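You operate a simulated robot arm through the tools that you are given. There is no shell and no other tool. Be economical: measure what you need, move in short steps, check, and stop when the job is done.

You are at the controls of a simulated two-armed robot. One attempt, no reset.

Task
Take the squat black lens and leave it on the top of the grey drawer counter. Put the box labelled "media" from the bed top on top of the yellow card box and the box that says "tabs" on top of the brown card box there. Turn the focus ring with ball lever to at 2. Turn the stop ring with flat arm to at 16. Take the flat black lens cell and put it on the thick brass disc. Put one of the fisheye lens from the front of the desk on the middle shelf of the cleaning table. Press the yellow test key three times. Put the blue cloth dabber on top of the short black lens. Open the purple box lid. Any order will do. Set down upright: box, fisheye lens, blue cloth dabber.

It is judged by the outcome, as a careful person would: the job done as asked, and still so three seconds after it is handed in. It fails if anything else is knocked over, pushed out of place, dropped, spilled or broken. Lids that push on must go on centred and level and be pressed home; caps that screw on are set level and turned clockwise until they are tight. Flat cloth is picked up by pressing the open fingertips on it (5 to 10 N) and closing them slowly along it; thin cloth reads only 2 to 8 mm in the jaws.

Robot
Two 7-joint arms with two-finger parallel grippers on one trunk, on a base that drives. Base frame: it is fixed to the floor where the robot stands at the start and does not move with it; the origin is under the middle of the robot, x ahead of it, y to its left, z up; the surface under the hand at the start is at about z = 450. Readings come in mm, degrees, newtons and seconds.
The left shoulder is at the start at [30, 119, 835], the right one opposite. With the tool pointing down near the work surface each hand reaches from about 100 to 620 mm from the robot's upright axis, wherever it stands, measured 20 degrees to its own side. Places, roughly: blue cloth dabber (6x6x6 cm) [-2800, 700, 800]; brown card box (16x22x13 cm) [500, -600, 500]; fisheye lens [-1250, -1500, 750]; flat black lens cell (6x6x3 cm) [-1100, -1200, 700]; focus ring with ball lever [-1200, -1400, 800]; middle shelf of the cleaning table [-2400, 800, 500]; narrow purple box, upright green box, upright grey [500, 0, 500]; purple box lid [-2000, 700, 800]; short black lens [-4250, 750, 750]; squat black lens (7x7x4 cm) [500, 100, 500]; stop ring with flat arm [-1200, -1200, 800]; thick brass disc (9x9x3 cm) [-1800, 2600, 800]; top of the grey drawer counter [-3700, 2800, 800]; yellow card box (11x10x8 cm) [500, -200, 500]; yellow test key [-2200, -1800, 800]. Payload 3.43 kg a hand.
The tool frame of a hand sits at the grasp point between the pads (the TCP): z along the fingers, y along the line on which they close. The tips reach 30 mm beyond it. Largest opening 94 mm; finger width 28, thickness 10; the body of the gripper, 50 by 96 mm, starts 55 mm behind the TCP.
Orientation is that of the tool frame in the base frame, as [roll, pitch, yaw] about the fixed x, y, z axes, in that order (R = Rz(yaw) Ry(pitch) Rx(roll)). With the fingers straight down and closing along the base's y, the tool's x points along the base's -x, its y along +y and its z along -z.

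Tools
- The arms move only by the tool nudge_tool. It takes "left_series", "right_series" or both (then of equal length, played together; a hand with none holds still); each is a list of rows, each a list of 7 numbers: the shift along the base's x, y, z in units of 20 mm (1.0 is 20 mm), then the turn, a rotation vector about the base's x, y, z in units of 6 degrees (1.0 is 6 degrees), then the finger opening in mm, from 0 to 94. In form: [[x, y, z, rx, ry, rz, claw], ...]. A call has 1 to 8 rows; each row shifts and turns the commanded pose from where the row before left it. A call with a number of a shift or a turn outside -1 to 1 is refused whole. Each row takes 0.2 s and may step no farther than 50 mm and 8.6 degrees from the row before; otherwise, or with a gripper value out of range, the whole call is refused. A pose out of reach is approached as far as the arm can. The call stops where the force on the tool passes 40 N (or 10 N more than at its start, if that is more) or the arm is blocked; 0.2 s more then pass. The fingers move at their own pace (about 72 mm/s each) and stop on an object; they squeeze with about 44 N. The grip force told is the motor's: it shows also when the fingers shut on nothing. Time passes only in rows, and 0.2 s behind the last, so rows that do not move let the fingers close. The reply holds the time, the measured pose of the TCP, the force on the tool along the base axes, the opening and the grip force, in the units named above and with some noise, with the torque about the TCP (base axes, N m) and any sound that the robot's microphone picked up, and new pictures: "views" is both (left out), scene, wrist or none (wrist: the cameras of the hands that moved).
- Cameras (640 x 400 px; columns grow to the right, rows downward): "scene" is now at [30.9, -9.5, 1523.1]; the picture's right is [-0.14, -0.99, 0.00], its down [-0.89, 0.13, -0.44] and it looks along [0.43, -0.06, -0.90] (base axes); focal length 282 px, centre (320, 200). "left" rides on the left gripper at [76, -14, -103] in its tool frame; the picture's right is [0.18, 0.98, 0.00], its down [-0.75, 0.14, -0.64] and it looks along [-0.63, 0.12, 0.77] (tool axes); focal length 243 px, centre (320, 200). "right" rides on the right gripper at [76, 14, -102] in its tool frame; the picture's right is [-0.18, 0.98, 0.00], its down [-0.75, -0.14, -0.64] and it looks along [-0.63, -0.12, 0.77] (tool axes); focal length 243 px, centre (320, 200). There is no depth. A picture from a camera that has moved, and an enlarged one, comes with that camera's place and axes in the base frame and with its lens.
- slide_trunk(by): slides the trunk up (or, below 0, down) by that many mm; the arms and the scene camera ride with it, the base frame stays. It gives what a move gives, with no picture.
- steer(legs): drives the robot by 1 to 6 legs, each [ahead, turn to the left] in mm and degrees, along the robot's own axes; the way and the turn of a leg run together, so that a leg with both is an arc; at most 1500 mm and 180 degrees a leg. The arms and the cameras ride along, it lands a little off, and it stops where it bumps. It gives what a move gives, and a new picture of the scene camera.
- aim_head(pan, tilt): turns the head with the scene camera to pan (to the left, within 143 degrees either way) and tilt (down, from -29 to 69), counted from straight ahead of the robot. It gives what a move gives, and a new picture of the scene camera.
- enlarge(camera, box): a new picture of the part [left, top, right, bottom] of that camera's present view, enlarged. The clock stands still meanwhile.
- close_job(): hands the job in; it is judged then, once.

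Go step by step. Nothing tells you exact positions but the pictures and the camera data: compare them with the known pose of the tool, close in by small moves and look again before you grip or let go. The budget is 483 turns and 360 pictures, counting those below and the enlarged ones. Unless the task says otherwise, let go and move clear before handing in.

The tools are called by a JSON object that holds its "op" and its "data". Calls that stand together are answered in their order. nudge_tool: Moves the arms, as the interface text tells. Its arguments: {"type":"object","properties":{"left_series":{"type":"array","items":{"type":"array","items":{"type":"number"}}},"right_series":{"type":"array","items":{"type":"array","items":{"type":"number"}}},"views":{"type":"string","enum":["both","scene","wrist","none"]}},"required":[]} The other tools are called the same way: slide_trunk (by) slides the trunk up or down; steer (legs) drives the base; aim_head (pan, tilt) turns the head that bears the scene camera; enlarge (camera, box) takes an enlarged picture of a part of a camera's view; close_job () hands the job in.

At the start:

```text
t: 0.0
left_tool_pos: [429.2, -28.0, 853.2]
left_tool_rot: [-180.0, 0.0, -180.0]
left_wrist_force: [-0.9, -0.1, 0.1]
left_torque: [0.01, -0.01, 0.02]
left_gripper_width: 94.1
left_grip_force: 0.1
right_tool_pos: [294.2, -313.6, 820.3]
right_tool_rot: [180.0, 0.0, 180.0]
right_wrist_force: [-0.6, 0.5, -0.3]
right_torque: [0.04, 0.01, -0.02]
right_gripper_width: 93.8
right_grip_force: 0.1
trunk travel left (down, up): [-100.0, 310.0]
robot x, y, heading: [-0.2, -0.6, 0.1]
head pan, tilt: [-8.0, 64.0]
```

scene: 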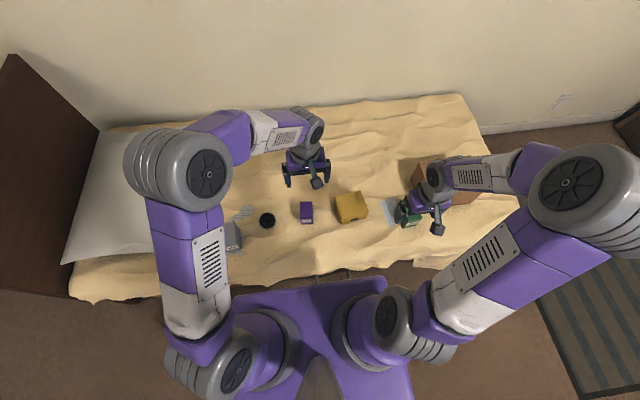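
right: 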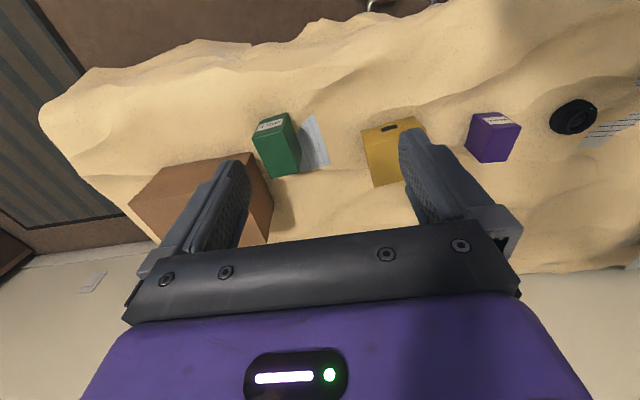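
left: 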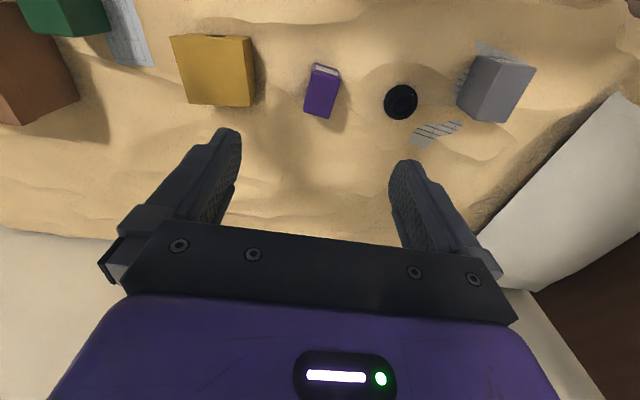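

The bed holds a brown box, green box, yellow box, purple box, black lens and grey box. I'll read the labels first.

{"op": "enlarge", "data": {"camera": "right", "box": [240, 90, 340, 190]}}

{"op": "enlarge", "data": {"camera": "right", "box": [450, 90, 550, 170]}}

{"op": "enlarge", "data": {"camera": "scene", "box": [210, 180, 430, 290]}}

```text
4.00 times, centred on (290, 140) of right
camera zoom: at [217.4, -299.4, 921.4], right [0.18, 0.98, 0.0], down [0.75, -0.14, 0.64], along [0.63, -0.12, -0.77], focal length 970 px, centre (440, 440)
```

zoom: 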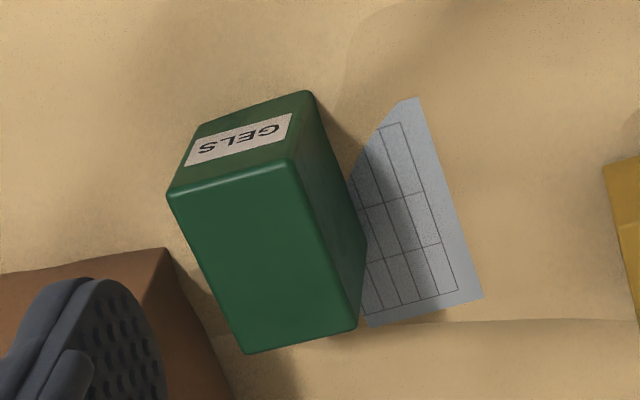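

```text
5.00 times, centred on (500, 130) of right
camera zoom: at [217.4, -299.4, 921.4], right [0.18, 0.98, 0.0], down [0.75, -0.14, 0.64], along [0.63, -0.12, -0.77], focal length 1213 px, centre (-580, 550)
```

zoom: 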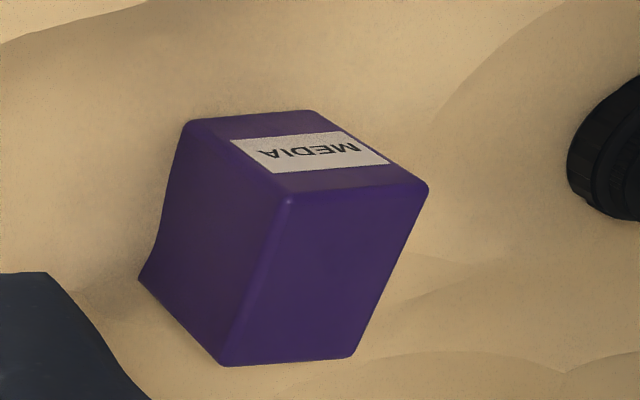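

```text
2.91 times, centred on (320, 235) of scene
camera zoom: at [30.9, -9.5, 1523.1], right [-0.14, -0.99, 0.0], down [-0.89, 0.13, -0.44], along [0.43, -0.06, -0.9], focal length 820 px, centre (320, 98)
```

zoom: 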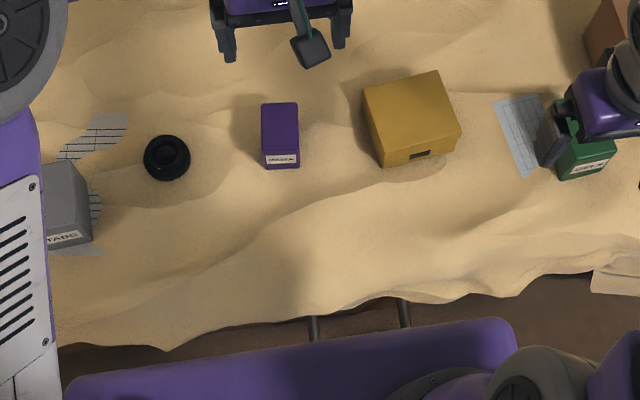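

Purple is "MEDIA" (~[480,-16]), grey is "TABS", green is a decoy. I'll lower the left hand above the media box and look.

{"op": "nudge_tool", "data": {"left_series": [[1, 0.6, -1, 0, 0, 0, 94], [1, 0, -1, 0, 0, 0, 94], [0.5, 0, -1, 0, 0, 0, 94], [0, 0, -1, 0, 0, 0, 94], [0, 0, -1, 0, 0, 0, 94], [0, 0, -1, 0, 0, 0, 94], [0, 0, -1, 0, 0, 0, 94], [0, 0, -1, 0, 0, 0, 94]], "views": "both"}}

{"op": "enlarge", "data": {"camera": "left", "box": [220, 0, 420, 125]}}

```text
t: 1.8
left_tool_pos: [479.3, -19.7, 693.5]
left_tool_rot: [180.0, 0.0, -179.9]
left_wrist_force: [0.6, -0.5, -0.6]
left_torque: [0.03, 0.02, 0.0]
left_gripper_width: 93.8
left_grip_force: 0.0
right_tool_pos: [293.4, -313.2, 818.6]
right_tool_rot: [180.0, 0.0, -180.0]
right_wrist_force: [1.1, 0.7, 0.0]
right_torque: [-0.01, 0.01, -0.01]
right_gripper_width: 94.1
right_grip_force: 0.1
trunk travel left (down, up): [-100.0, 310.0]
robot x, y, heading: [-0.3, 0.9, -0.2]
head pan, tilt: [-8.0, 64.0]
camera scene: at [31.1, -9.6, 1523.1], right [-0.14, -0.99, 0.0], down [-0.89, 0.13, -0.44], along [0.43, -0.06, -0.9], focal length 282 px, centre (320, 200)
camera left: at [401.5, -32.9, 796.2], right [-0.18, 0.98, 0.0], down [0.75, 0.14, 0.64], along [0.63, 0.12, -0.77], focal length 243 px, centre (320, 200)
```

scene: 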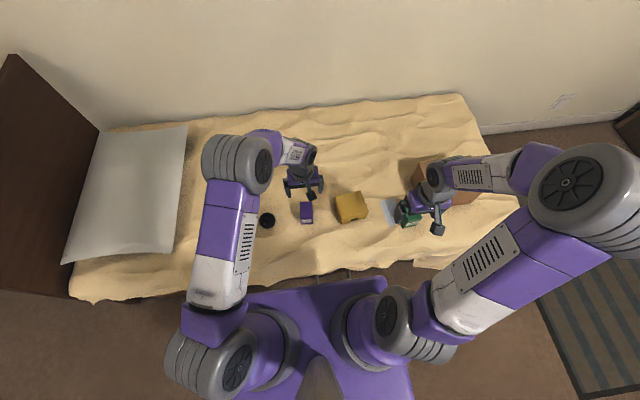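
left: 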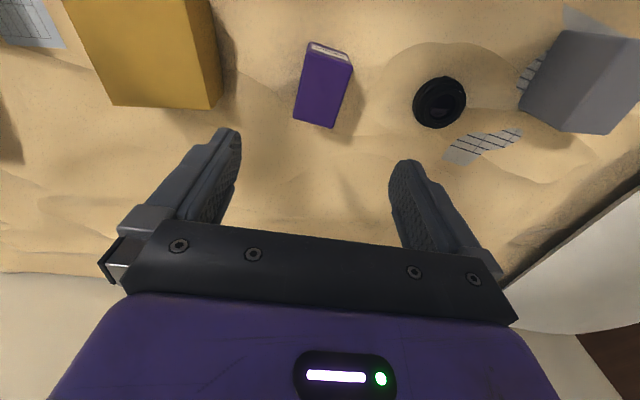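

```text
3.20 times, centred on (320, 62) of left
camera zoom: at [401.5, -32.9, 796.2], right [-0.18, 0.98, 0.0], down [0.75, 0.14, 0.64], along [0.63, 0.12, -0.77], focal length 776 px, centre (320, 640)
```

zoom: 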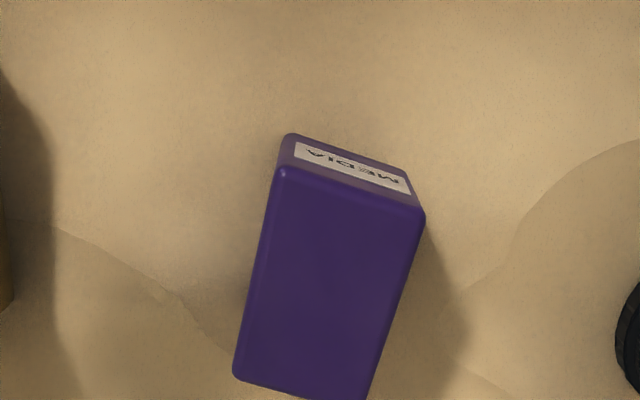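

Media box is centred near [480,-16], 48 mm wide, turned about -5°. I turn the hand to match, descend and grip.

{"op": "nudge_tool", "data": {"left_series": [[0, 0.2, -1, 0, 0, -0.8, 94], [0, 0, -1, 0, 0, 0, 94], [0, 0, -1, 0, 0, 0, 94], [0, 0, -1, 0, 0, 0, 94], [0, 0, -1, 0, 0, 0, 94], [0, 0, -1, 0, 0, 0, 94], [0, 0, -1, 0, 0, 0, 94], [0, 0, -1, 0, 0, 0, 94]], "views": "wrist"}}

```text
t: 3.6
left_tool_pos: [478.9, -14.7, 532.6]
left_tool_rot: [180.0, 0.0, 175.2]
left_wrist_force: [0.3, 0.5, -0.3]
left_torque: [0.0, 0.01, -0.02]
left_gripper_width: 93.8
left_grip_force: 0.0
right_tool_pos: [293.9, -314.2, 818.5]
right_tool_rot: [180.0, 0.0, -180.0]
right_wrist_force: [-0.2, -0.4, -0.5]
right_torque: [-0.01, -0.01, -0.01]
right_gripper_width: 94.1
right_grip_force: 0.0
trunk travel left (down, up): [-100.0, 310.0]
robot x, y, heading: [-3.3, 2.6, 0.1]
head pan, tilt: [-8.0, 64.0]
camera left: at [400.7, -20.8, 635.4], right [-0.1, 0.99, 0.0], down [0.76, 0.08, 0.64], along [0.64, 0.06, -0.77], focal length 243 px, centre (320, 200)
```

left: 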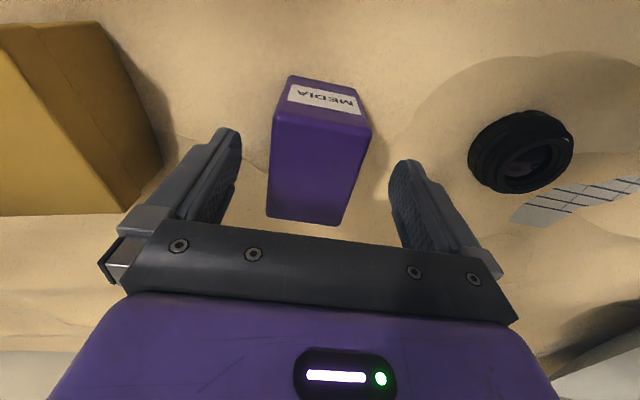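

Aligned well. Descend 40 mm and close.

{"op": "nudge_tool", "data": {"left_series": [[0, 0, -1, 0, 0, 0, 94], [0, 0, -1, 0, 0, 0, 94], [0, 0, 0, 0, 0, 0, 30], [0, 0, 0, 0, 0, 0, 30], [0, 0, 0, 0, 0, 0, 30]], "views": "wrist"}}

```text
t: 4.8
left_tool_pos: [478.4, -13.6, 493.0]
left_tool_rot: [-180.0, 0.0, 175.2]
left_wrist_force: [0.1, -1.5, 0.9]
left_torque: [-0.06, -0.08, -0.03]
left_gripper_width: 53.5
left_grip_force: 43.9
right_tool_pos: [294.3, -312.7, 818.5]
right_tool_rot: [179.9, 0.0, -179.9]
right_wrist_force: [0.6, 0.2, -0.6]
right_torque: [0.0, 0.02, -0.01]
right_gripper_width: 93.9
right_grip_force: 0.1
trunk travel left (down, up): [-100.0, 310.0]
robot x, y, heading: [-0.8, 0.3, 0.3]
head pan, tilt: [-8.0, 64.0]
camera left: at [401.4, -21.4, 596.3], right [-0.1, 0.99, 0.0], down [0.76, 0.08, 0.64], along [0.64, 0.06, -0.77], focal length 243 px, centre (320, 200)
```

left: 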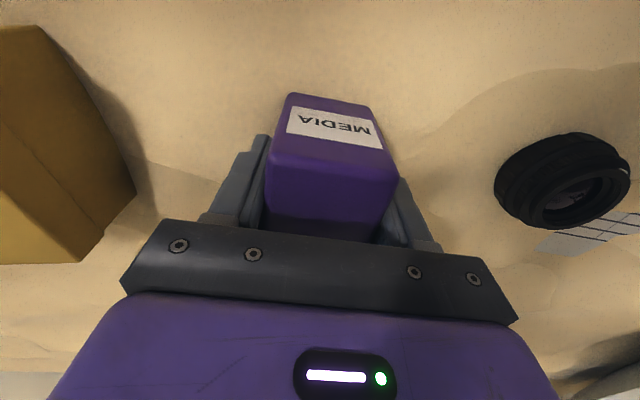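

Media gripped. Lift and carry it above the yellow box, then look.

{"op": "nudge_tool", "data": {"left_series": [[0, 0, 1, 0, 0, 0, 30], [0, 0, 1, 0, 0, 0, 30], [0, 0, 1, 0, 0, 0, 30], [0, 0, 1, 0, 0, 0, 30], [0, 0, 1, 0, 0, 0, 30], [0, 0, 1, 0, 0, 0, 30], [0, 0, 1, 0, 0, 0, 30], [0, 0, 1, 0, 0, 0, 30]], "views": "both"}}

{"op": "enlarge", "data": {"camera": "scene", "box": [320, 180, 440, 255]}}

{"op": "enlarge", "data": {"camera": "right", "box": [340, 90, 500, 190]}}

```text
t: 6.6
left_tool_pos: [477.3, -12.5, 654.4]
left_tool_rot: [179.9, 0.0, 175.1]
left_wrist_force: [-0.6, -0.4, -1.2]
left_torque: [0.0, 0.01, -0.04]
left_gripper_width: 49.0
left_grip_force: 44.1
right_tool_pos: [293.4, -313.0, 818.5]
right_tool_rot: [180.0, 0.0, 179.9]
right_wrist_force: [0.9, -0.1, -0.6]
right_torque: [-0.01, -0.02, -0.01]
right_gripper_width: 94.0
right_grip_force: 0.2
trunk travel left (down, up): [-100.0, 310.0]
robot x, y, heading: [0.9, -1.2, -0.0]
head pan, tilt: [-8.0, 64.0]
camera scene: at [30.8, -9.5, 1523.1], right [-0.14, -0.99, 0.0], down [-0.89, 0.13, -0.44], along [0.43, -0.06, -0.9], focal length 282 px, centre (320, 200)
camera left: at [400.0, -20.7, 757.4], right [-0.1, 0.99, 0.0], down [0.76, 0.08, 0.64], along [0.64, 0.07, -0.77], focal length 243 px, centre (320, 200)
```

scene: 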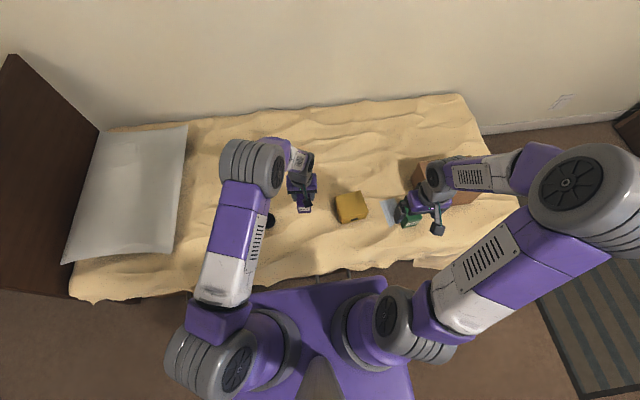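
left: 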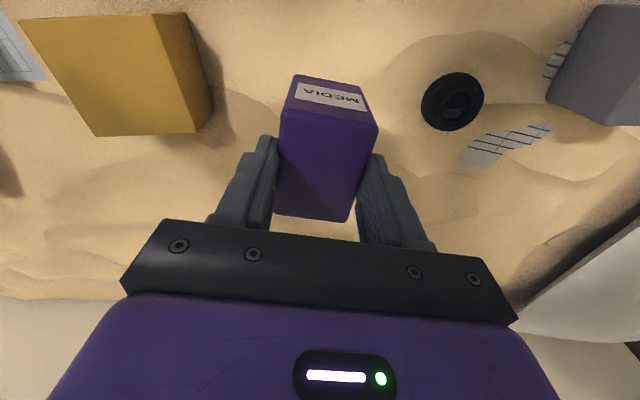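

```text
5.33 times, centred on (380, 218) of scene
camera zoom: at [30.8, -9.5, 1523.1], right [-0.14, -0.99, 0.0], down [-0.89, 0.13, -0.44], along [0.43, -0.06, -0.9], focal length 1502 px, centre (0, 107)
```

zoom: 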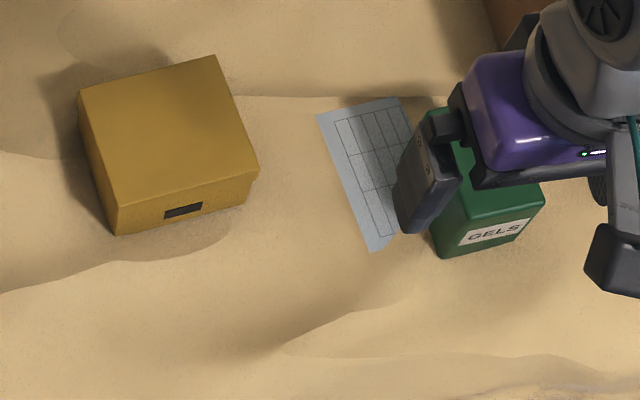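

```text
4.00 times, centred on (420, 140) of right
camera zoom: at [217.3, -299.4, 921.4], right [0.18, 0.98, 0.0], down [0.75, -0.14, 0.64], along [0.63, -0.12, -0.77], focal length 970 px, centre (-80, 440)
```

zoom: 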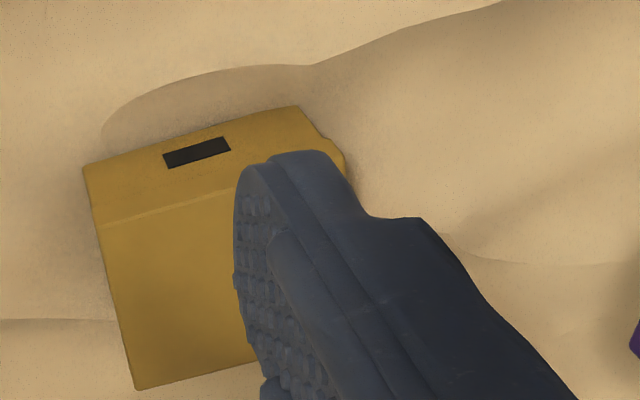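

The box seems to have slipped ~45 mm down in the fingers while lifting. I'll set it back on the bed and regrip deeper.

{"op": "nudge_tool", "data": {"left_series": [[0, 0, -1, 0, 0, 0, 30], [0, 0, -1, 0, 0, 0, 30], [0, 0, -1, 0, 0, 0, 30], [0, 0, -1, 0, 0, 0, 30], [0, 0, -0.7, 0, 0, 0, 30]], "views": "wrist"}}

```text
t: 7.8
left_tool_pos: [478.4, -14.1, 559.3]
left_tool_rot: [180.0, 0.0, 175.1]
left_wrist_force: [0.1, 0.5, -0.5]
left_torque: [-0.01, 0.01, 0.0]
left_gripper_width: 49.1
left_grip_force: 43.5
right_tool_pos: [293.4, -312.8, 818.0]
right_tool_rot: [180.0, 0.0, -179.9]
right_wrist_force: [-0.5, -0.2, 0.4]
right_torque: [0.0, 0.01, -0.01]
right_gripper_width: 94.0
right_grip_force: 0.1
trunk travel left (down, up): [-100.0, 310.0]
robot x, y, heading: [-1.4, 3.4, 0.2]
head pan, tilt: [-8.0, 64.0]
camera left: at [400.5, -21.6, 662.9], right [-0.1, 0.99, 0.0], down [0.76, 0.08, 0.64], along [0.64, 0.06, -0.77], focal length 243 px, centre (320, 200)
```

left: 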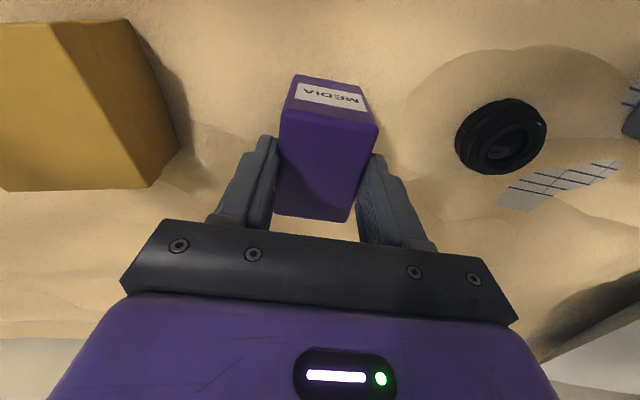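

{"op": "nudge_tool", "data": {"left_series": [[0, 0, -0.3, 0, 0, 0, 30], [0, 0, -0.3, 0, 0, 0, 30], [0, 0, -0.3, 0, 0, 0, 30], [0, 0, 0, 0, 0, 0, 30]], "views": "none"}}

```text
t: 8.8
left_tool_pos: [478.6, -13.6, 542.2]
left_tool_rot: [-180.0, 0.0, 175.1]
left_wrist_force: [0.4, -0.8, -1.1]
left_torque: [0.02, -0.01, -0.01]
left_gripper_width: 49.2
left_grip_force: 43.9
right_tool_pos: [295.8, -313.7, 818.9]
right_tool_rot: [-179.9, 0.0, -180.0]
right_wrist_force: [0.0, 0.9, 0.0]
right_torque: [0.02, -0.01, -0.01]
right_gripper_width: 93.9
right_grip_force: 0.0
trunk travel left (down, up): [-100.0, 310.0]
robot x, y, heading: [1.8, -1.1, -0.2]
head pan, tilt: [-8.0, 64.0]
```

{"op": "nudge_tool", "data": {"left_series": [[0, 0, -0.25, 0, 0, 0, 30], [0, 0, -0.25, 0, 0, 0, 30], [0, 0, -0.25, 0, 0, 0, 30], [0, 0, 0, 0, 0, 0, 30]], "views": "none"}}

```text
t: 9.8
left_tool_pos: [480.2, -12.4, 531.4]
left_tool_rot: [-179.9, 0.4, 175.2]
left_wrist_force: [-2.9, 2.7, 37.9]
left_torque: [0.18, 0.0, 0.02]
left_gripper_width: 49.4
left_grip_force: 43.6
right_tool_pos: [292.2, -313.7, 820.5]
right_tool_rot: [180.0, 0.1, 179.9]
right_wrist_force: [0.7, -0.1, -0.5]
right_torque: [0.0, 0.01, 0.0]
right_gripper_width: 94.1
right_grip_force: 0.0
trunk travel left (down, up): [-100.0, 310.0]
robot x, y, heading: [-1.7, 1.4, 0.1]
head pan, tilt: [-8.0, 64.0]
```

Touched down. Open, descend 38 mm, and regrip.

{"op": "nudge_tool", "data": {"left_series": [[0, 0, 0.15, 0, 0, 0, 94], [0, 0, 0, 0, 0, 0, 94], [0, 0, -1, 0, 0, 0, 94], [0, 0, -0.9, 0, 0, 0, 94], [0, 0, 0, 0, 0, 0, 94]], "views": "wrist"}}

```text
t: 11.0
left_tool_pos: [478.2, -13.7, 490.8]
left_tool_rot: [180.0, -0.1, 175.2]
left_wrist_force: [0.7, -0.5, 1.3]
left_torque: [-0.01, 0.01, 0.01]
left_gripper_width: 94.2
left_grip_force: 0.0
right_tool_pos: [294.3, -313.7, 818.4]
right_tool_rot: [-180.0, 0.0, 179.9]
right_wrist_force: [-0.5, -1.0, -1.0]
right_torque: [0.01, -0.01, -0.01]
right_gripper_width: 94.0
right_grip_force: 0.0
trunk travel left (down, up): [-100.0, 310.0]
robot x, y, heading: [0.3, 0.4, -0.1]
head pan, tilt: [-8.0, 64.0]
camera left: at [399.9, -20.7, 594.0], right [-0.1, 0.99, 0.0], down [0.76, 0.08, 0.64], along [0.64, 0.07, -0.77], focal length 243 px, centre (320, 200)
```

left: 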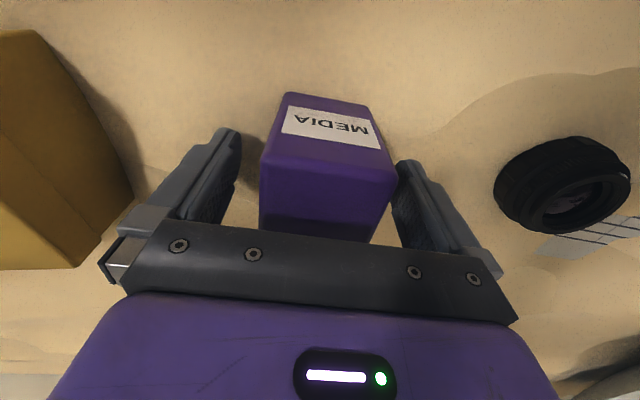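

{"op": "nudge_tool", "data": {"left_series": [[0, 0, 0, 0, 0, 0, 0], [0, 0, 0, 0, 0, 0, 0], [0, 0, 0, 0, 0, 0, 0], [0, 0, 0, 0, 0, 0, 0], [0, 0, 0, 0, 0, 0, 0], [0, 0, 0, 0, 0, 0, 0]], "views": "wrist"}}

```text
t: 12.4
left_tool_pos: [478.2, -13.3, 491.7]
left_tool_rot: [-180.0, 0.1, 175.2]
left_wrist_force: [0.5, -0.8, 0.0]
left_torque: [-0.02, -0.01, -0.01]
left_gripper_width: 53.5
left_grip_force: 44.2
right_tool_pos: [293.1, -314.1, 818.6]
right_tool_rot: [-180.0, 0.0, 180.0]
right_wrist_force: [-0.6, -0.1, -0.5]
right_torque: [-0.05, 0.02, -0.01]
right_gripper_width: 93.9
right_grip_force: 0.1
trunk travel left (down, up): [-100.0, 310.0]
robot x, y, heading: [0.4, 2.8, 0.2]
head pan, tilt: [-8.0, 64.0]
camera left: at [400.0, -20.8, 594.3], right [-0.1, 0.99, 0.0], down [0.76, 0.08, 0.64], along [0.64, 0.07, -0.77], focal length 243 px, centre (320, 200)
```

left: 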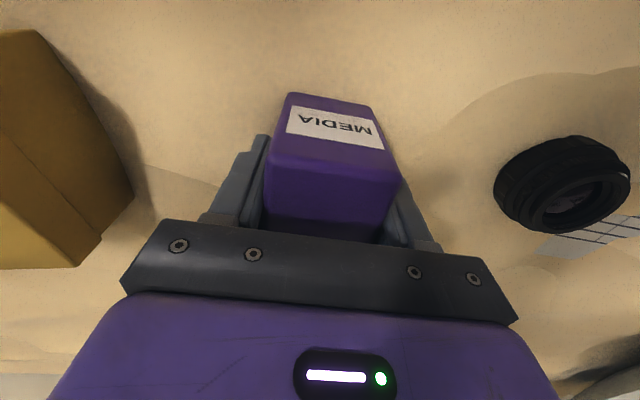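

{"op": "nudge_tool", "data": {"left_series": [[0, 0, 0.4, 0, 0, 0, 0], [0, 0, 0.4, 0, 0, 0, 0], [0, 0, 0.4, 0, 0, 0, 0], [0, 0, 0.4, 0, 0, 0, 0]], "views": "wrist"}}

```text
t: 13.4
left_tool_pos: [478.2, -12.5, 524.8]
left_tool_rot: [180.0, 0.0, 175.2]
left_wrist_force: [1.0, 0.4, -0.8]
left_torque: [-0.03, 0.0, -0.02]
left_gripper_width: 53.7
left_grip_force: 43.8
right_tool_pos: [294.1, -312.5, 819.6]
right_tool_rot: [-180.0, 0.0, 180.0]
right_wrist_force: [-0.6, 0.1, 0.1]
right_torque: [0.0, -0.02, -0.01]
right_gripper_width: 94.0
right_grip_force: 0.1
trunk travel left (down, up): [-100.0, 310.0]
robot x, y, heading: [-1.7, -4.3, 0.0]
head pan, tilt: [-8.0, 64.0]
camera left: at [399.8, -20.6, 626.9], right [-0.1, 0.99, 0.0], down [0.76, 0.08, 0.64], along [0.64, 0.06, -0.77], focal length 243 px, centre (320, 200)
```

left: 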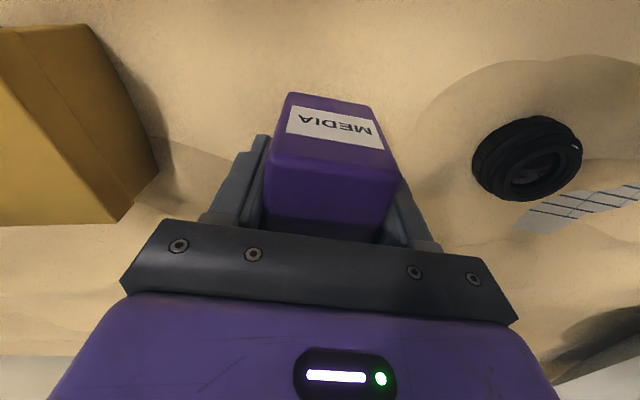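

It holds firmly with a slow lift. Continue up, then across to the yellow box (~[472,-195]).

{"op": "nudge_tool", "data": {"left_series": [[0, 0, 0.6, 0, 0, 0, 0], [0, 0, 0.8, 0, 0, 0, 0], [0, 0, 0.8, 0, 0, 0, 0], [0, 0, 0.8, 0, 0, 0, 0], [0, -0.5, 0.8, 0, 0, 0.4, 0], [0, -0.8, 0.6, 0, 0, 0.4, 0], [-0.1, -0.8, 0, 0, 0, 0, 0], [-0.1, -0.8, 0, 0, 0, 0, 0]], "views": "none"}}

{"op": "nudge_tool", "data": {"left_series": [[0, -0.8, 0, 0, 0, 0, 0], [0, -0.8, 0, 0, 0, 0, 0], [0, -0.8, 0, 0, 0, 0, 0], [0, -0.8, 0, 0, 0, 0, 0], [0, -0.8, 0, 0, 0, 0, 0], [0, -0.8, 0, 0, 0, 0, 0], [-0.1, -0.8, 0, 0, 0, 0, 0], [-0.1, -0.6, 0, 0, 0, 0, 0]], "views": "both"}}

{"op": "enlarge", "data": {"camera": "scene", "box": [300, 160, 420, 235]}}

```text
t: 15.2
left_tool_pos: [473.5, -70.8, 611.9]
left_tool_rot: [-180.0, 0.0, 180.0]
left_wrist_force: [0.4, 0.8, -0.8]
left_torque: [0.02, 0.03, 0.0]
left_gripper_width: 53.6
left_grip_force: 43.7
right_tool_pos: [294.4, -313.4, 818.5]
right_tool_rot: [179.9, 0.0, -179.9]
right_wrist_force: [0.4, 0.8, -0.2]
right_torque: [0.04, -0.02, 0.04]
right_gripper_width: 94.0
right_grip_force: 0.0
trunk travel left (down, up): [-100.0, 310.0]
robot x, y, heading: [-0.3, 1.2, -0.2]
head pan, tilt: [-8.0, 64.0]
```

```text
t: 17.0
left_tool_pos: [472.3, -195.6, 612.6]
left_tool_rot: [-180.0, 0.0, -180.0]
left_wrist_force: [0.2, 0.4, -1.7]
left_torque: [0.03, 0.01, 0.02]
left_gripper_width: 53.8
left_grip_force: 43.6
right_tool_pos: [294.1, -313.2, 819.5]
right_tool_rot: [-180.0, 0.0, 180.0]
right_wrist_force: [0.3, 0.1, 0.5]
right_torque: [-0.02, -0.02, -0.01]
right_gripper_width: 94.1
right_grip_force: 0.0
trunk travel left (down, up): [-100.0, 310.0]
robot x, y, heading: [2.3, 1.4, 0.0]
head pan, tilt: [-8.0, 64.0]
camera scene: at [31.0, -9.7, 1523.1], right [-0.14, -0.99, 0.0], down [-0.89, 0.13, -0.44], along [0.43, -0.06, -0.9], focal length 282 px, centre (320, 200)
camera left: at [394.0, -210.1, 714.8], right [-0.18, 0.98, 0.0], down [0.75, 0.14, 0.64], along [0.63, 0.12, -0.77], focal length 243 px, centre (320, 200)
```

scene: 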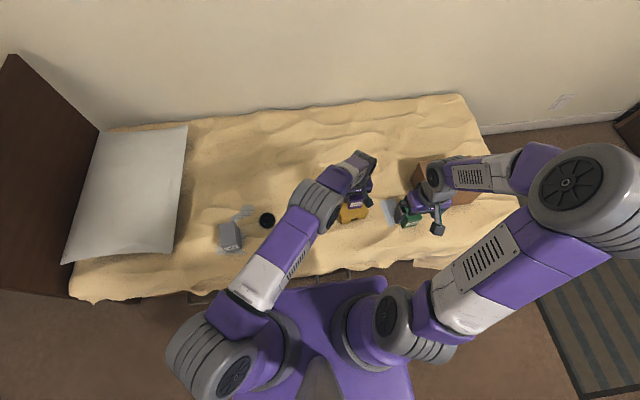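
left: 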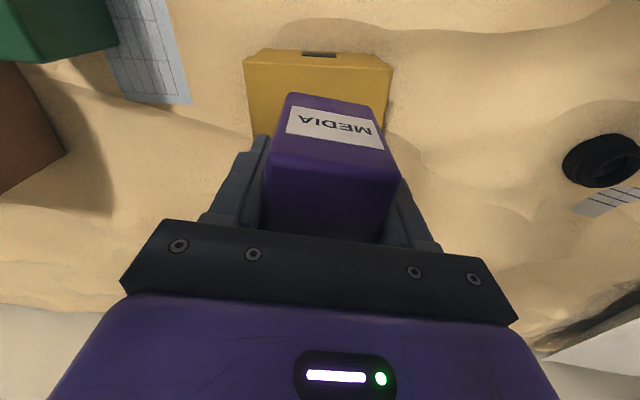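

```text
5.33 times, centred on (360, 198) of scene
camera zoom: at [31.0, -9.7, 1523.1], right [-0.14, -0.99, 0.0], down [-0.89, 0.13, -0.44], along [0.43, -0.06, -0.9], focal length 1502 px, centre (107, 213)
```

zoom: 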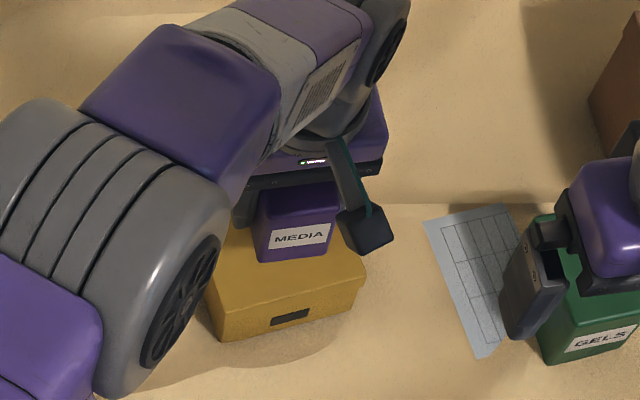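

Media sits above the yellow box; shift +10 mm in x, −5 in y, and lower to contact.

{"op": "nudge_tool", "data": {"left_series": [[0.5, -0.25, -0.5, 0, 0, 0, 0], [0, 0, -0.5, 0, 0, 0, 0], [0, 0, -0.25, 0, 0, 0, 0], [0, 0, -0.2, 0, 0, 0, 0], [0, 0, 0, 0, 0, 0, 0]], "views": "wrist"}}

```text
t: 18.2
left_tool_pos: [480.3, -201.1, 582.2]
left_tool_rot: [179.9, 0.1, -180.0]
left_wrist_force: [0.0, -0.3, -0.5]
left_torque: [-0.02, 0.03, -0.01]
left_gripper_width: 53.4
left_grip_force: 43.8
right_tool_pos: [294.6, -312.6, 819.1]
right_tool_rot: [179.9, 0.0, -180.0]
right_wrist_force: [-0.4, -0.2, 0.1]
right_torque: [-0.04, 0.02, 0.0]
right_gripper_width: 94.2
right_grip_force: 0.1
trunk travel left (down, up): [-100.0, 310.0]
robot x, y, heading: [-0.5, 1.0, -0.1]
head pan, tilt: [-8.0, 64.0]
camera left: at [403.0, -214.8, 684.8], right [-0.18, 0.98, 0.0], down [0.75, 0.14, 0.64], along [0.63, 0.12, -0.77], focal length 243 px, centre (320, 200)
```

left: 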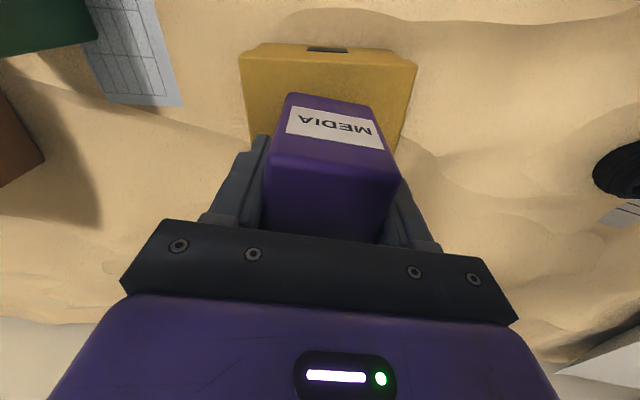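

{"op": "nudge_tool", "data": {"left_series": [[0, 0, -0.2, 0, 0, 0, 0], [0, 0, -0.2, 0, 0, 0, 0], [0, 0, -0.15, 0, 0, 0, 0], [0, 0, 0, 0, 0, 0, 0]], "views": "none"}}

```text
t: 19.2
left_tool_pos: [480.4, -201.4, 570.9]
left_tool_rot: [179.9, 0.0, 180.0]
left_wrist_force: [0.2, -0.5, -1.0]
left_torque: [-0.02, 0.0, -0.01]
left_gripper_width: 53.6
left_grip_force: 44.0
right_tool_pos: [293.9, -312.3, 817.8]
right_tool_rot: [180.0, 0.0, 179.9]
right_wrist_force: [0.8, -0.8, -0.1]
right_torque: [-0.04, -0.01, 0.02]
right_gripper_width: 94.1
right_grip_force: 0.1
trunk travel left (down, up): [-100.0, 310.0]
robot x, y, heading: [3.9, -0.1, -0.1]
head pan, tilt: [-8.0, 64.0]
```

{"op": "nudge_tool", "data": {"left_series": [[0, 0, -0.15, 0, 0, 0, 0], [0, 0, -0.15, 0, 0, 0, 0], [0, 0, -0.15, 0, 0, 0, 0], [0, 0, 0, 0, 0, 0, 0]], "views": "none"}}

```text
t: 20.2
left_tool_pos: [481.6, -200.3, 561.9]
left_tool_rot: [-180.0, -0.1, 180.0]
left_wrist_force: [-0.2, -0.3, -0.8]
left_torque: [0.01, -0.02, 0.0]
left_gripper_width: 53.5
left_grip_force: 44.0
right_tool_pos: [294.9, -313.9, 819.6]
right_tool_rot: [-180.0, 0.0, 180.0]
right_wrist_force: [0.4, 0.1, -0.7]
right_torque: [-0.02, -0.01, 0.05]
right_gripper_width: 94.1
right_grip_force: 0.1
trunk travel left (down, up): [-100.0, 310.0]
robot x, y, heading: [-0.5, 1.3, -0.1]
head pan, tilt: [-8.0, 64.0]
```

{"op": "nudge_tool", "data": {"left_series": [[0, 0, -0.12, 0, 0, 0, 0], [0, 0, -0.12, 0, 0, 0, 0], [0, 0, -0.12, 0, 0, 0, 0], [0, 0, 0, 0, 0, 0, 0]], "views": "wrist"}}

```text
t: 21.2
left_tool_pos: [480.9, -199.6, 560.7]
left_tool_rot: [-179.6, 0.6, -180.0]
left_wrist_force: [2.7, 0.1, 37.2]
left_torque: [0.43, 0.55, 0.0]
left_gripper_width: 53.8
left_grip_force: 43.8
right_tool_pos: [293.5, -312.9, 819.3]
right_tool_rot: [-180.0, 0.1, 179.9]
right_wrist_force: [0.6, -0.3, 0.1]
right_torque: [0.0, 0.0, 0.0]
right_gripper_width: 93.9
right_grip_force: 0.0
trunk travel left (down, up): [-100.0, 310.0]
robot x, y, heading: [0.7, 1.3, -0.0]
head pan, tilt: [-8.0, 64.0]
camera left: at [402.4, -214.0, 663.0], right [-0.18, 0.98, -0.01], down [0.75, 0.15, 0.65], along [0.64, 0.11, -0.76], focal length 243 px, centre (320, 200)
```

left: 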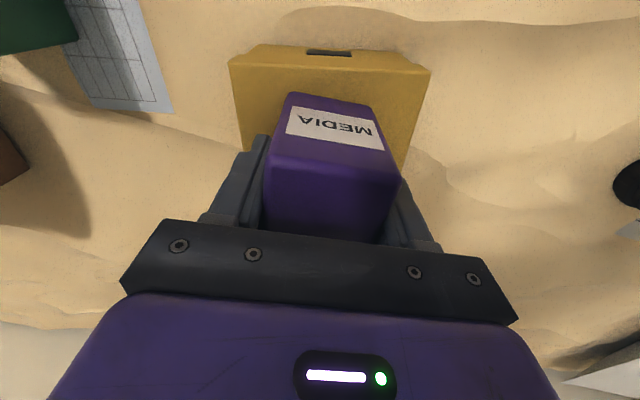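

Contact. Ease off slightly, release, and lift clear.

{"op": "nudge_tool", "data": {"left_series": [[0, 0, 0.12, 0, 0, 0, 60], [0, 0, 0, 0, 0, 0, 94], [0, 0, 0, 0, 0, 0, 94], [0, 0, 0.5, 0, 0, 0, 94], [0, 0, 1, 0, 0, 0, 94], [0, 0, 1, 0, 0, 0, 94], [0, 0, 1, 0, 0, 0, 94], [0, 0, 1, 0, 0, 0, 94]], "views": "wrist"}}

```text
t: 23.0
left_tool_pos: [480.3, -199.5, 647.5]
left_tool_rot: [-180.0, 0.0, 180.0]
left_wrist_force: [-0.7, -0.7, 0.2]
left_torque: [-0.01, -0.02, 0.03]
left_gripper_width: 94.4
left_grip_force: 0.1
right_tool_pos: [293.7, -314.0, 818.2]
right_tool_rot: [-179.9, 0.0, 180.0]
right_wrist_force: [-0.1, -0.1, -1.1]
right_torque: [0.0, 0.0, 0.01]
right_gripper_width: 93.9
right_grip_force: 0.2
trunk travel left (down, up): [-100.0, 310.0]
robot x, y, heading: [3.1, -2.0, 0.1]
head pan, tilt: [-8.0, 64.0]
camera left: at [403.3, -214.4, 749.7], right [-0.18, 0.98, 0.0], down [0.75, 0.14, 0.64], along [0.63, 0.12, -0.77], focal length 243 px, centre (320, 200)
```

left: 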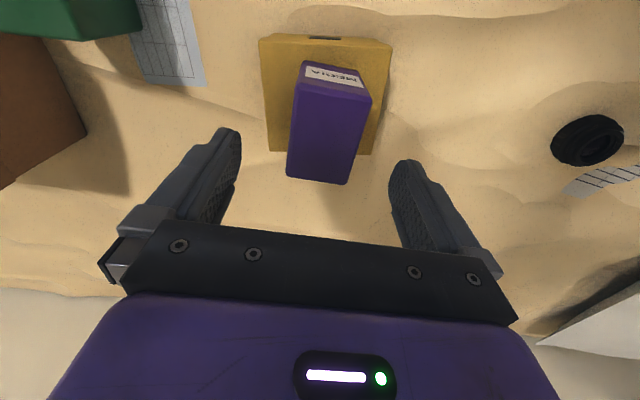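

Media placed. Now move the left hand toward the grey "TABS" box around [419,274].

{"op": "nudge_tool", "data": {"left_series": [[0, 1, 1, 0, 0, 0, 94], [0, 1, 1, 0, 0, 0, 94], [0, 1, 0, 0, 0, 0, 94], [0, 1, 0, 0, 0, 0, 94], [0, 1, 0, 0, 0, 0, 94], [0, 1, 0, 0, 0, 0, 94], [0, 1, 0, 0, 0, 0, 94], [0, 1, 0, 0, 0, 0, 94]], "views": "none"}}

{"op": "nudge_tool", "data": {"left_series": [[0, 1, 0, 0, 0, 0, 94], [0, 1, 0, 0, 0, 0, 94], [0, 1, 0, 0, 0, 0, 94], [0, 1, 0, 0, 0, 0, 94], [-0.5, 1, 0, 0, 0, 0, 94], [-0.5, 1, 0, 0, 0, 0, 94], [-0.5, 1, 0, 0, 0, 0, 94], [-0.5, 1, 0, 0, 0, 0, 94]], "views": "none"}}

{"op": "nudge_tool", "data": {"left_series": [[-0.5, 1, 0, 0, 0, 0, 94], [-0.5, 1, 0, 0, 0, 0, 94], [0, 1, 0, 0, 0, 0, 94], [0, 1, 0, 0, 0, 0, 94], [0, 1, 0, 0, 0, 0, 94], [0, 0.6, 0, 0, 0, 0, 94]], "views": "wrist"}}

{"op": "enlarge", "data": {"camera": "scene", "box": [260, 160, 500, 310]}}

```text
t: 24.8
left_tool_pos: [481.8, -39.1, 688.0]
left_tool_rot: [-180.0, 0.0, 180.0]
left_wrist_force: [-0.1, -0.5, 0.5]
left_torque: [-0.02, -0.01, 0.02]
left_gripper_width: 94.0
left_grip_force: 0.0
right_tool_pos: [293.1, -313.6, 818.7]
right_tool_rot: [180.0, 0.0, 179.9]
right_wrist_force: [0.3, 0.2, -0.2]
right_torque: [0.0, -0.01, 0.04]
right_gripper_width: 94.2
right_grip_force: 0.0
trunk travel left (down, up): [-100.0, 310.0]
robot x, y, heading: [-1.6, 1.3, -0.0]
head pan, tilt: [-8.0, 64.0]
```

```text
t: 26.6
left_tool_pos: [441.2, 120.7, 686.4]
left_tool_rot: [-180.0, 0.0, 179.9]
left_wrist_force: [-1.2, 0.1, -0.5]
left_torque: [-0.02, 0.0, 0.02]
left_gripper_width: 94.1
left_grip_force: 0.0
right_tool_pos: [293.2, -312.1, 818.3]
right_tool_rot: [179.9, 0.0, -180.0]
right_wrist_force: [1.1, 0.7, -0.7]
right_torque: [0.01, -0.02, 0.02]
right_gripper_width: 93.9
right_grip_force: 0.1
trunk travel left (down, up): [-100.0, 310.0]
robot x, y, heading: [3.3, -0.4, 0.1]
head pan, tilt: [-8.0, 64.0]
```

```text
t: 28.0
left_tool_pos: [422.3, 233.2, 688.0]
left_tool_rot: [-180.0, 0.1, 180.0]
left_wrist_force: [0.0, -0.5, 0.3]
left_torque: [-0.01, -0.04, -0.02]
left_gripper_width: 94.1
left_grip_force: 0.1
right_tool_pos: [292.4, -312.0, 818.2]
right_tool_rot: [-180.0, 0.0, -180.0]
right_wrist_force: [-0.5, -0.8, 0.1]
right_torque: [0.0, 0.04, 0.01]
right_gripper_width: 94.0
right_grip_force: 0.1
trunk travel left (down, up): [-100.0, 310.0]
robot x, y, heading: [1.9, 1.2, -0.2]
head pan, tilt: [-8.0, 64.0]
camera left: at [344.3, 218.9, 790.7], right [-0.18, 0.98, 0.0], down [0.75, 0.14, 0.64], along [0.63, 0.12, -0.77], focal length 243 px, centre (320, 200)
```

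left: 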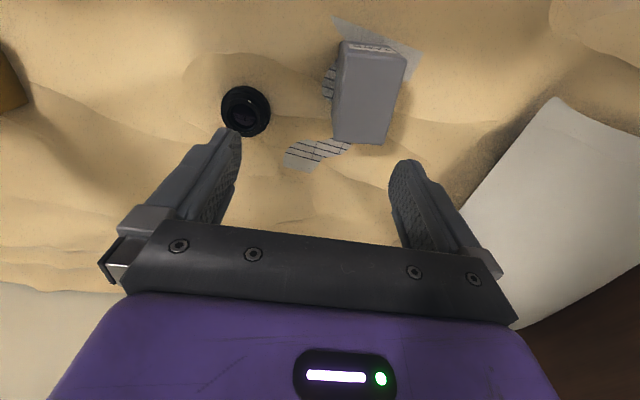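

```text
2.67 times, centred on (380, 235) of scene
camera zoom: at [30.9, -9.4, 1523.1], right [-0.14, -0.99, 0.0], down [-0.89, 0.13, -0.44], along [0.43, -0.06, -0.9], focal length 751 px, centre (160, 107)
```

zoom: 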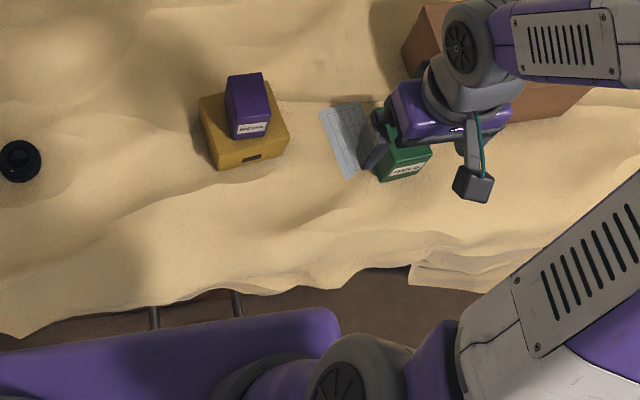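

TABS box is near [423,287], ~65 mm wide, yaw ≈ +7°. Approach to above it.

{"op": "nudge_tool", "data": {"left_series": [[0, 1, -1, 0, 0, 1, 94], [0, 1, -1, 0, 0, 0.1, 94], [0, 0.6, -1, 0, 0, 0, 94], [0, 0, -1, 0, 0, 0, 94], [0, 0, -0.5, 0, 0, 0, 94]], "views": "wrist"}}

{"op": "enlarge", "data": {"camera": "left", "box": [220, 40, 460, 190]}}

```text
t: 29.2
left_tool_pos: [422.1, 283.8, 598.8]
left_tool_rot: [-180.0, 0.0, -173.5]
left_wrist_force: [0.0, 0.2, -0.1]
left_torque: [0.02, 0.0, -0.01]
left_gripper_width: 94.0
left_grip_force: 0.0
right_tool_pos: [292.9, -313.0, 818.8]
right_tool_rot: [180.0, 0.0, 179.9]
right_wrist_force: [-0.7, -0.5, 0.3]
right_torque: [-0.01, -0.03, -0.03]
right_gripper_width: 94.1
right_grip_force: 0.1
trunk travel left (down, up): [-100.0, 310.0]
robot x, y, heading: [0.7, 0.6, 0.0]
head pan, tilt: [-8.0, 64.0]
camera left: at [346.7, 261.3, 701.4], right [-0.3, 0.96, 0.0], down [0.73, 0.23, 0.64], along [0.61, 0.19, -0.77], focal length 243 px, centre (320, 200)
```

left: 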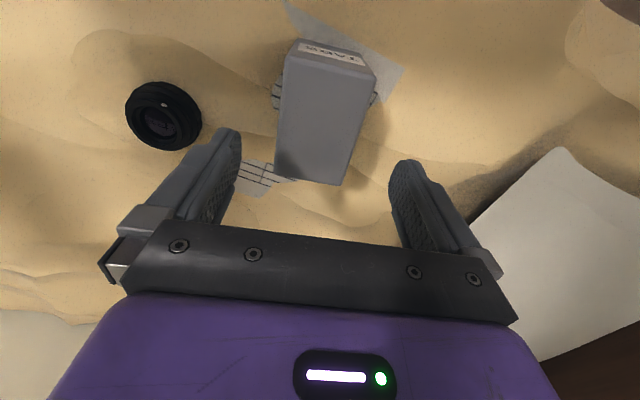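

```text
2.67 times, centred on (340, 115) of left
camera zoom: at [346.7, 261.3, 701.4], right [-0.3, 0.96, 0.0], down [0.73, 0.23, 0.64], along [0.61, 0.19, -0.77], focal length 647 px, centre (267, 427)
```

zoom: 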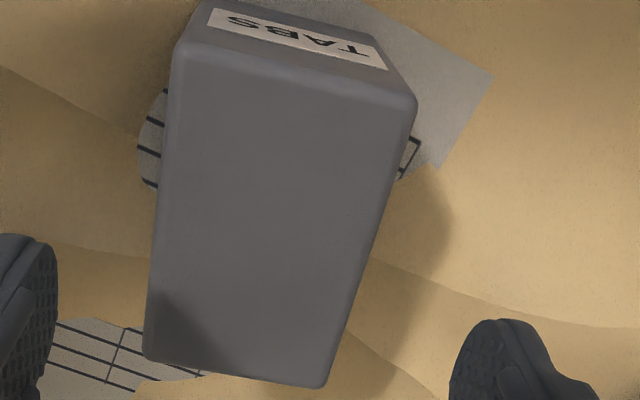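

Consistent: centre [427,285]. Descend and grip.

{"op": "nudge_tool", "data": {"left_series": [[0.2, 0.05, -1, 0, 0, 0, 94], [0, 0, -1, 0, 0, 0, 94], [0, 0, -1, 0, 0, 0, 94], [0, 0, -1, 0, 0, 0, 94], [0, 0, -1, 0, 0, 0, 94], [0, 0, -0.4, 0, 0, 0, 94]], "views": "wrist"}}

{"op": "nudge_tool", "data": {"left_series": [[0, 0, 0, 0, 0, 0, 0], [0, 0, 0, 0, 0, 0, 0], [0, 0, 0, 0, 0, 0, 0], [0, 0, 0, 0, 0, 0, 0], [0, 0, 0.2, 0, 0, 0, 0], [0, 0, 0.4, 0, 0, 0, 0], [0, 0, 0.4, 0, 0, 0, 0], [0, 0, 0.4, 0, 0, 0, 0]], "views": "wrist"}}

```text
t: 30.6
left_tool_pos: [424.2, 285.3, 491.0]
left_tool_rot: [179.9, 0.1, -173.4]
left_wrist_force: [0.5, 0.0, -0.2]
left_torque: [0.02, -0.02, -0.05]
left_gripper_width: 93.9
left_grip_force: 0.0
right_tool_pos: [294.3, -313.8, 819.2]
right_tool_rot: [-180.0, 0.0, 180.0]
right_wrist_force: [-0.1, -0.1, -0.3]
right_torque: [-0.02, 0.01, -0.01]
right_gripper_width: 94.1
right_grip_force: 0.1
trunk travel left (down, up): [-100.0, 310.0]
robot x, y, heading: [1.7, -0.5, -0.2]
head pan, tilt: [-8.0, 64.0]
camera left: at [349.4, 261.9, 592.6], right [-0.3, 0.96, 0.0], down [0.73, 0.23, 0.64], along [0.61, 0.19, -0.77], focal length 243 px, centre (320, 200)
```

left: 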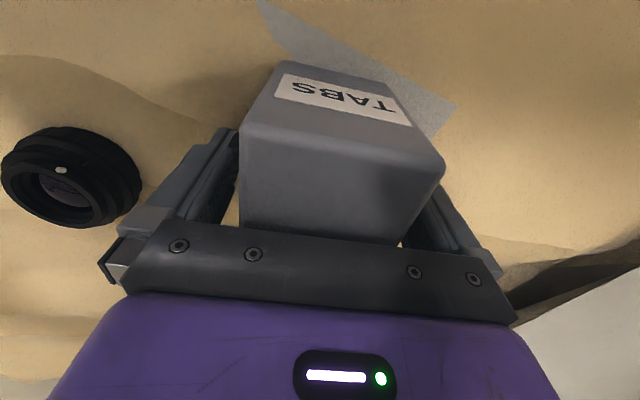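

```text
t: 32.4
left_tool_pos: [423.4, 283.8, 517.2]
left_tool_rot: [-180.0, 0.1, -173.4]
left_wrist_force: [0.9, -0.3, -1.7]
left_torque: [-0.02, 0.0, -0.02]
left_gripper_width: 64.1
left_grip_force: 43.7
right_tool_pos: [293.8, -312.6, 819.9]
right_tool_rot: [180.0, 0.0, 179.9]
right_wrist_force: [0.4, 0.4, 0.8]
right_torque: [0.03, 0.0, -0.01]
right_gripper_width: 93.9
right_grip_force: 0.0
trunk travel left (down, up): [-100.0, 310.0]
robot x, y, heading: [-0.7, -2.8, 0.2]
head pan, tilt: [-8.0, 64.0]
camera left: at [349.2, 261.3, 620.4], right [-0.3, 0.96, 0.0], down [0.73, 0.23, 0.64], along [0.61, 0.19, -0.77], focal length 243 px, centre (320, 200)
```

left: 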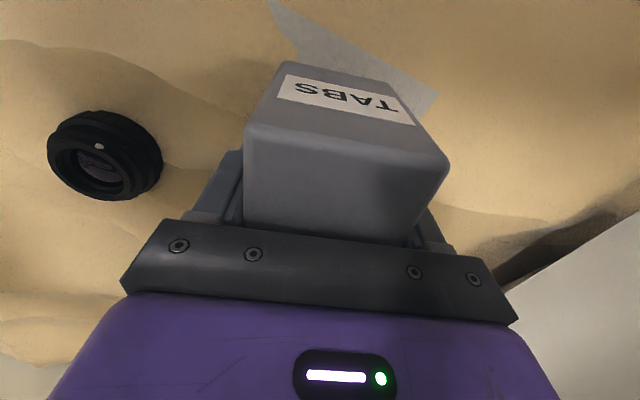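

Held at 64 mm. Lift it clear of the bed.

{"op": "nudge_tool", "data": {"left_series": [[0, 0, 0.7, 0, 0, 0, 0], [0, 0, 0.8, 0, 0, 0, 0], [0, 0, 0.8, 0, 0, 0, 0], [0, 0, 0.8, 0, 0, 0, 0], [0, 0, 0.8, 0, 0, 0, 0], [0, 0, 0.8, 0, 0, 0, 0], [0, 0.5, 0.8, 0, 0, 0, 0], [0, 0.5, 0.8, 0, 0, 0, 0]], "views": "none"}}

{"op": "nudge_tool", "data": {"left_series": [[-0.5, 0.5, 0.8, 0, 0, 0, 0], [-0.5, 0.5, 0.8, 0, 0, 0, 0], [-0.5, 0, 0.8, 0, 0, 0, 0], [-0.5, 0, 0.8, 0, 0, 0, 0], [-0.5, 0, 0.8, 0, 0, 0, 0]], "views": "both"}}

{"op": "enlarge", "data": {"camera": "scene", "box": [220, 170, 380, 270]}}

```text
t: 34.2
left_tool_pos: [424.3, 305.3, 645.1]
left_tool_rot: [179.9, 0.0, -173.4]
left_wrist_force: [-0.5, -0.4, -2.6]
left_torque: [0.0, -0.03, -0.03]
left_gripper_width: 64.1
left_grip_force: 44.2
right_tool_pos: [295.3, -312.3, 818.7]
right_tool_rot: [-179.9, -0.1, -180.0]
right_wrist_force: [0.1, 0.3, -0.3]
right_torque: [0.02, 0.01, 0.0]
right_gripper_width: 94.2
right_grip_force: 0.0
trunk travel left (down, up): [-100.0, 310.0]
robot x, y, heading: [3.8, -3.2, -0.1]
head pan, tilt: [-8.0, 64.0]
```

```text
t: 35.4
left_tool_pos: [373.4, 325.3, 724.4]
left_tool_rot: [180.0, 0.0, -173.4]
left_wrist_force: [-0.1, -0.6, -2.4]
left_torque: [0.0, -0.01, 0.03]
left_gripper_width: 64.1
left_grip_force: 43.6
right_tool_pos: [292.5, -312.7, 819.3]
right_tool_rot: [180.0, 0.1, -180.0]
right_wrist_force: [-0.2, 0.4, 0.3]
right_torque: [0.03, -0.01, -0.02]
right_gripper_width: 94.2
right_grip_force: 0.1
trunk travel left (down, up): [-100.0, 310.0]
robot x, y, heading: [-7.3, 2.5, 0.2]
head pan, tilt: [-8.0, 64.0]
camera scene: at [30.7, -9.5, 1523.1], right [-0.14, -0.99, 0.0], down [-0.89, 0.13, -0.44], along [0.43, -0.06, -0.9], focal length 282 px, centre (320, 200)
camera left: at [298.5, 302.1, 826.0], right [-0.3, 0.96, 0.0], down [0.73, 0.23, 0.64], along [0.61, 0.19, -0.77], focal length 243 px, centre (320, 200)
```

scene: 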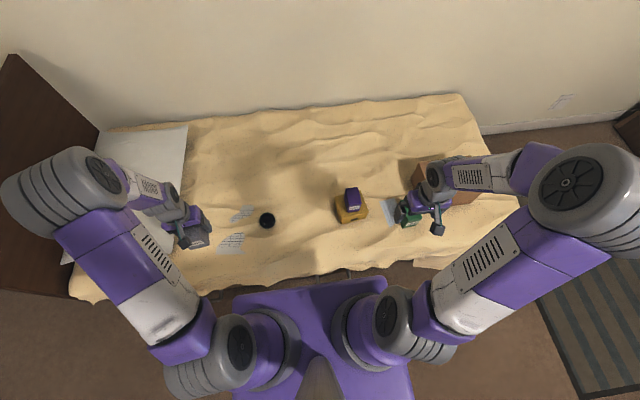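
left: 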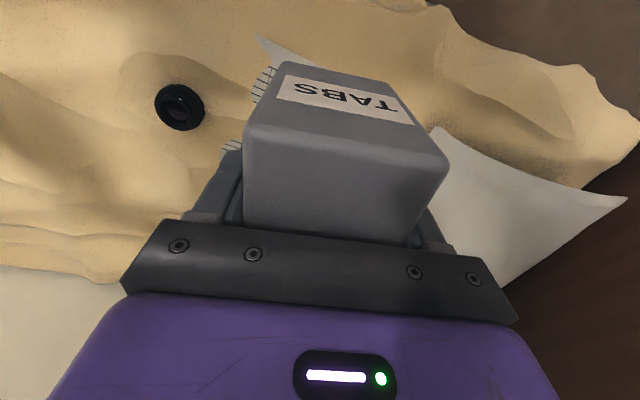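

```text
4.00 times, centred on (300, 220) of scene
camera zoom: at [30.7, -9.5, 1523.1], right [-0.14, -0.99, 0.0], down [-0.89, 0.13, -0.44], along [0.43, -0.06, -0.9], focal length 1127 px, centre (400, 120)
```

zoom: 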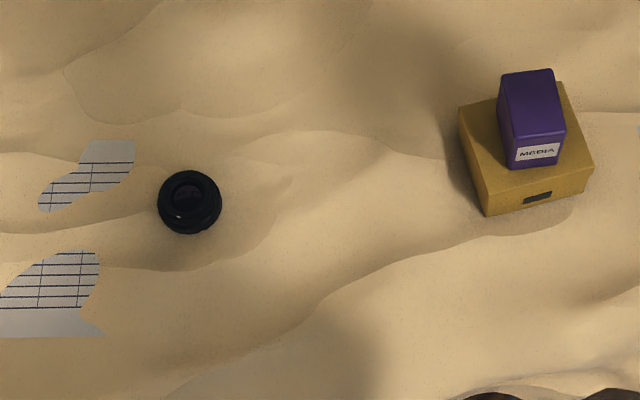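

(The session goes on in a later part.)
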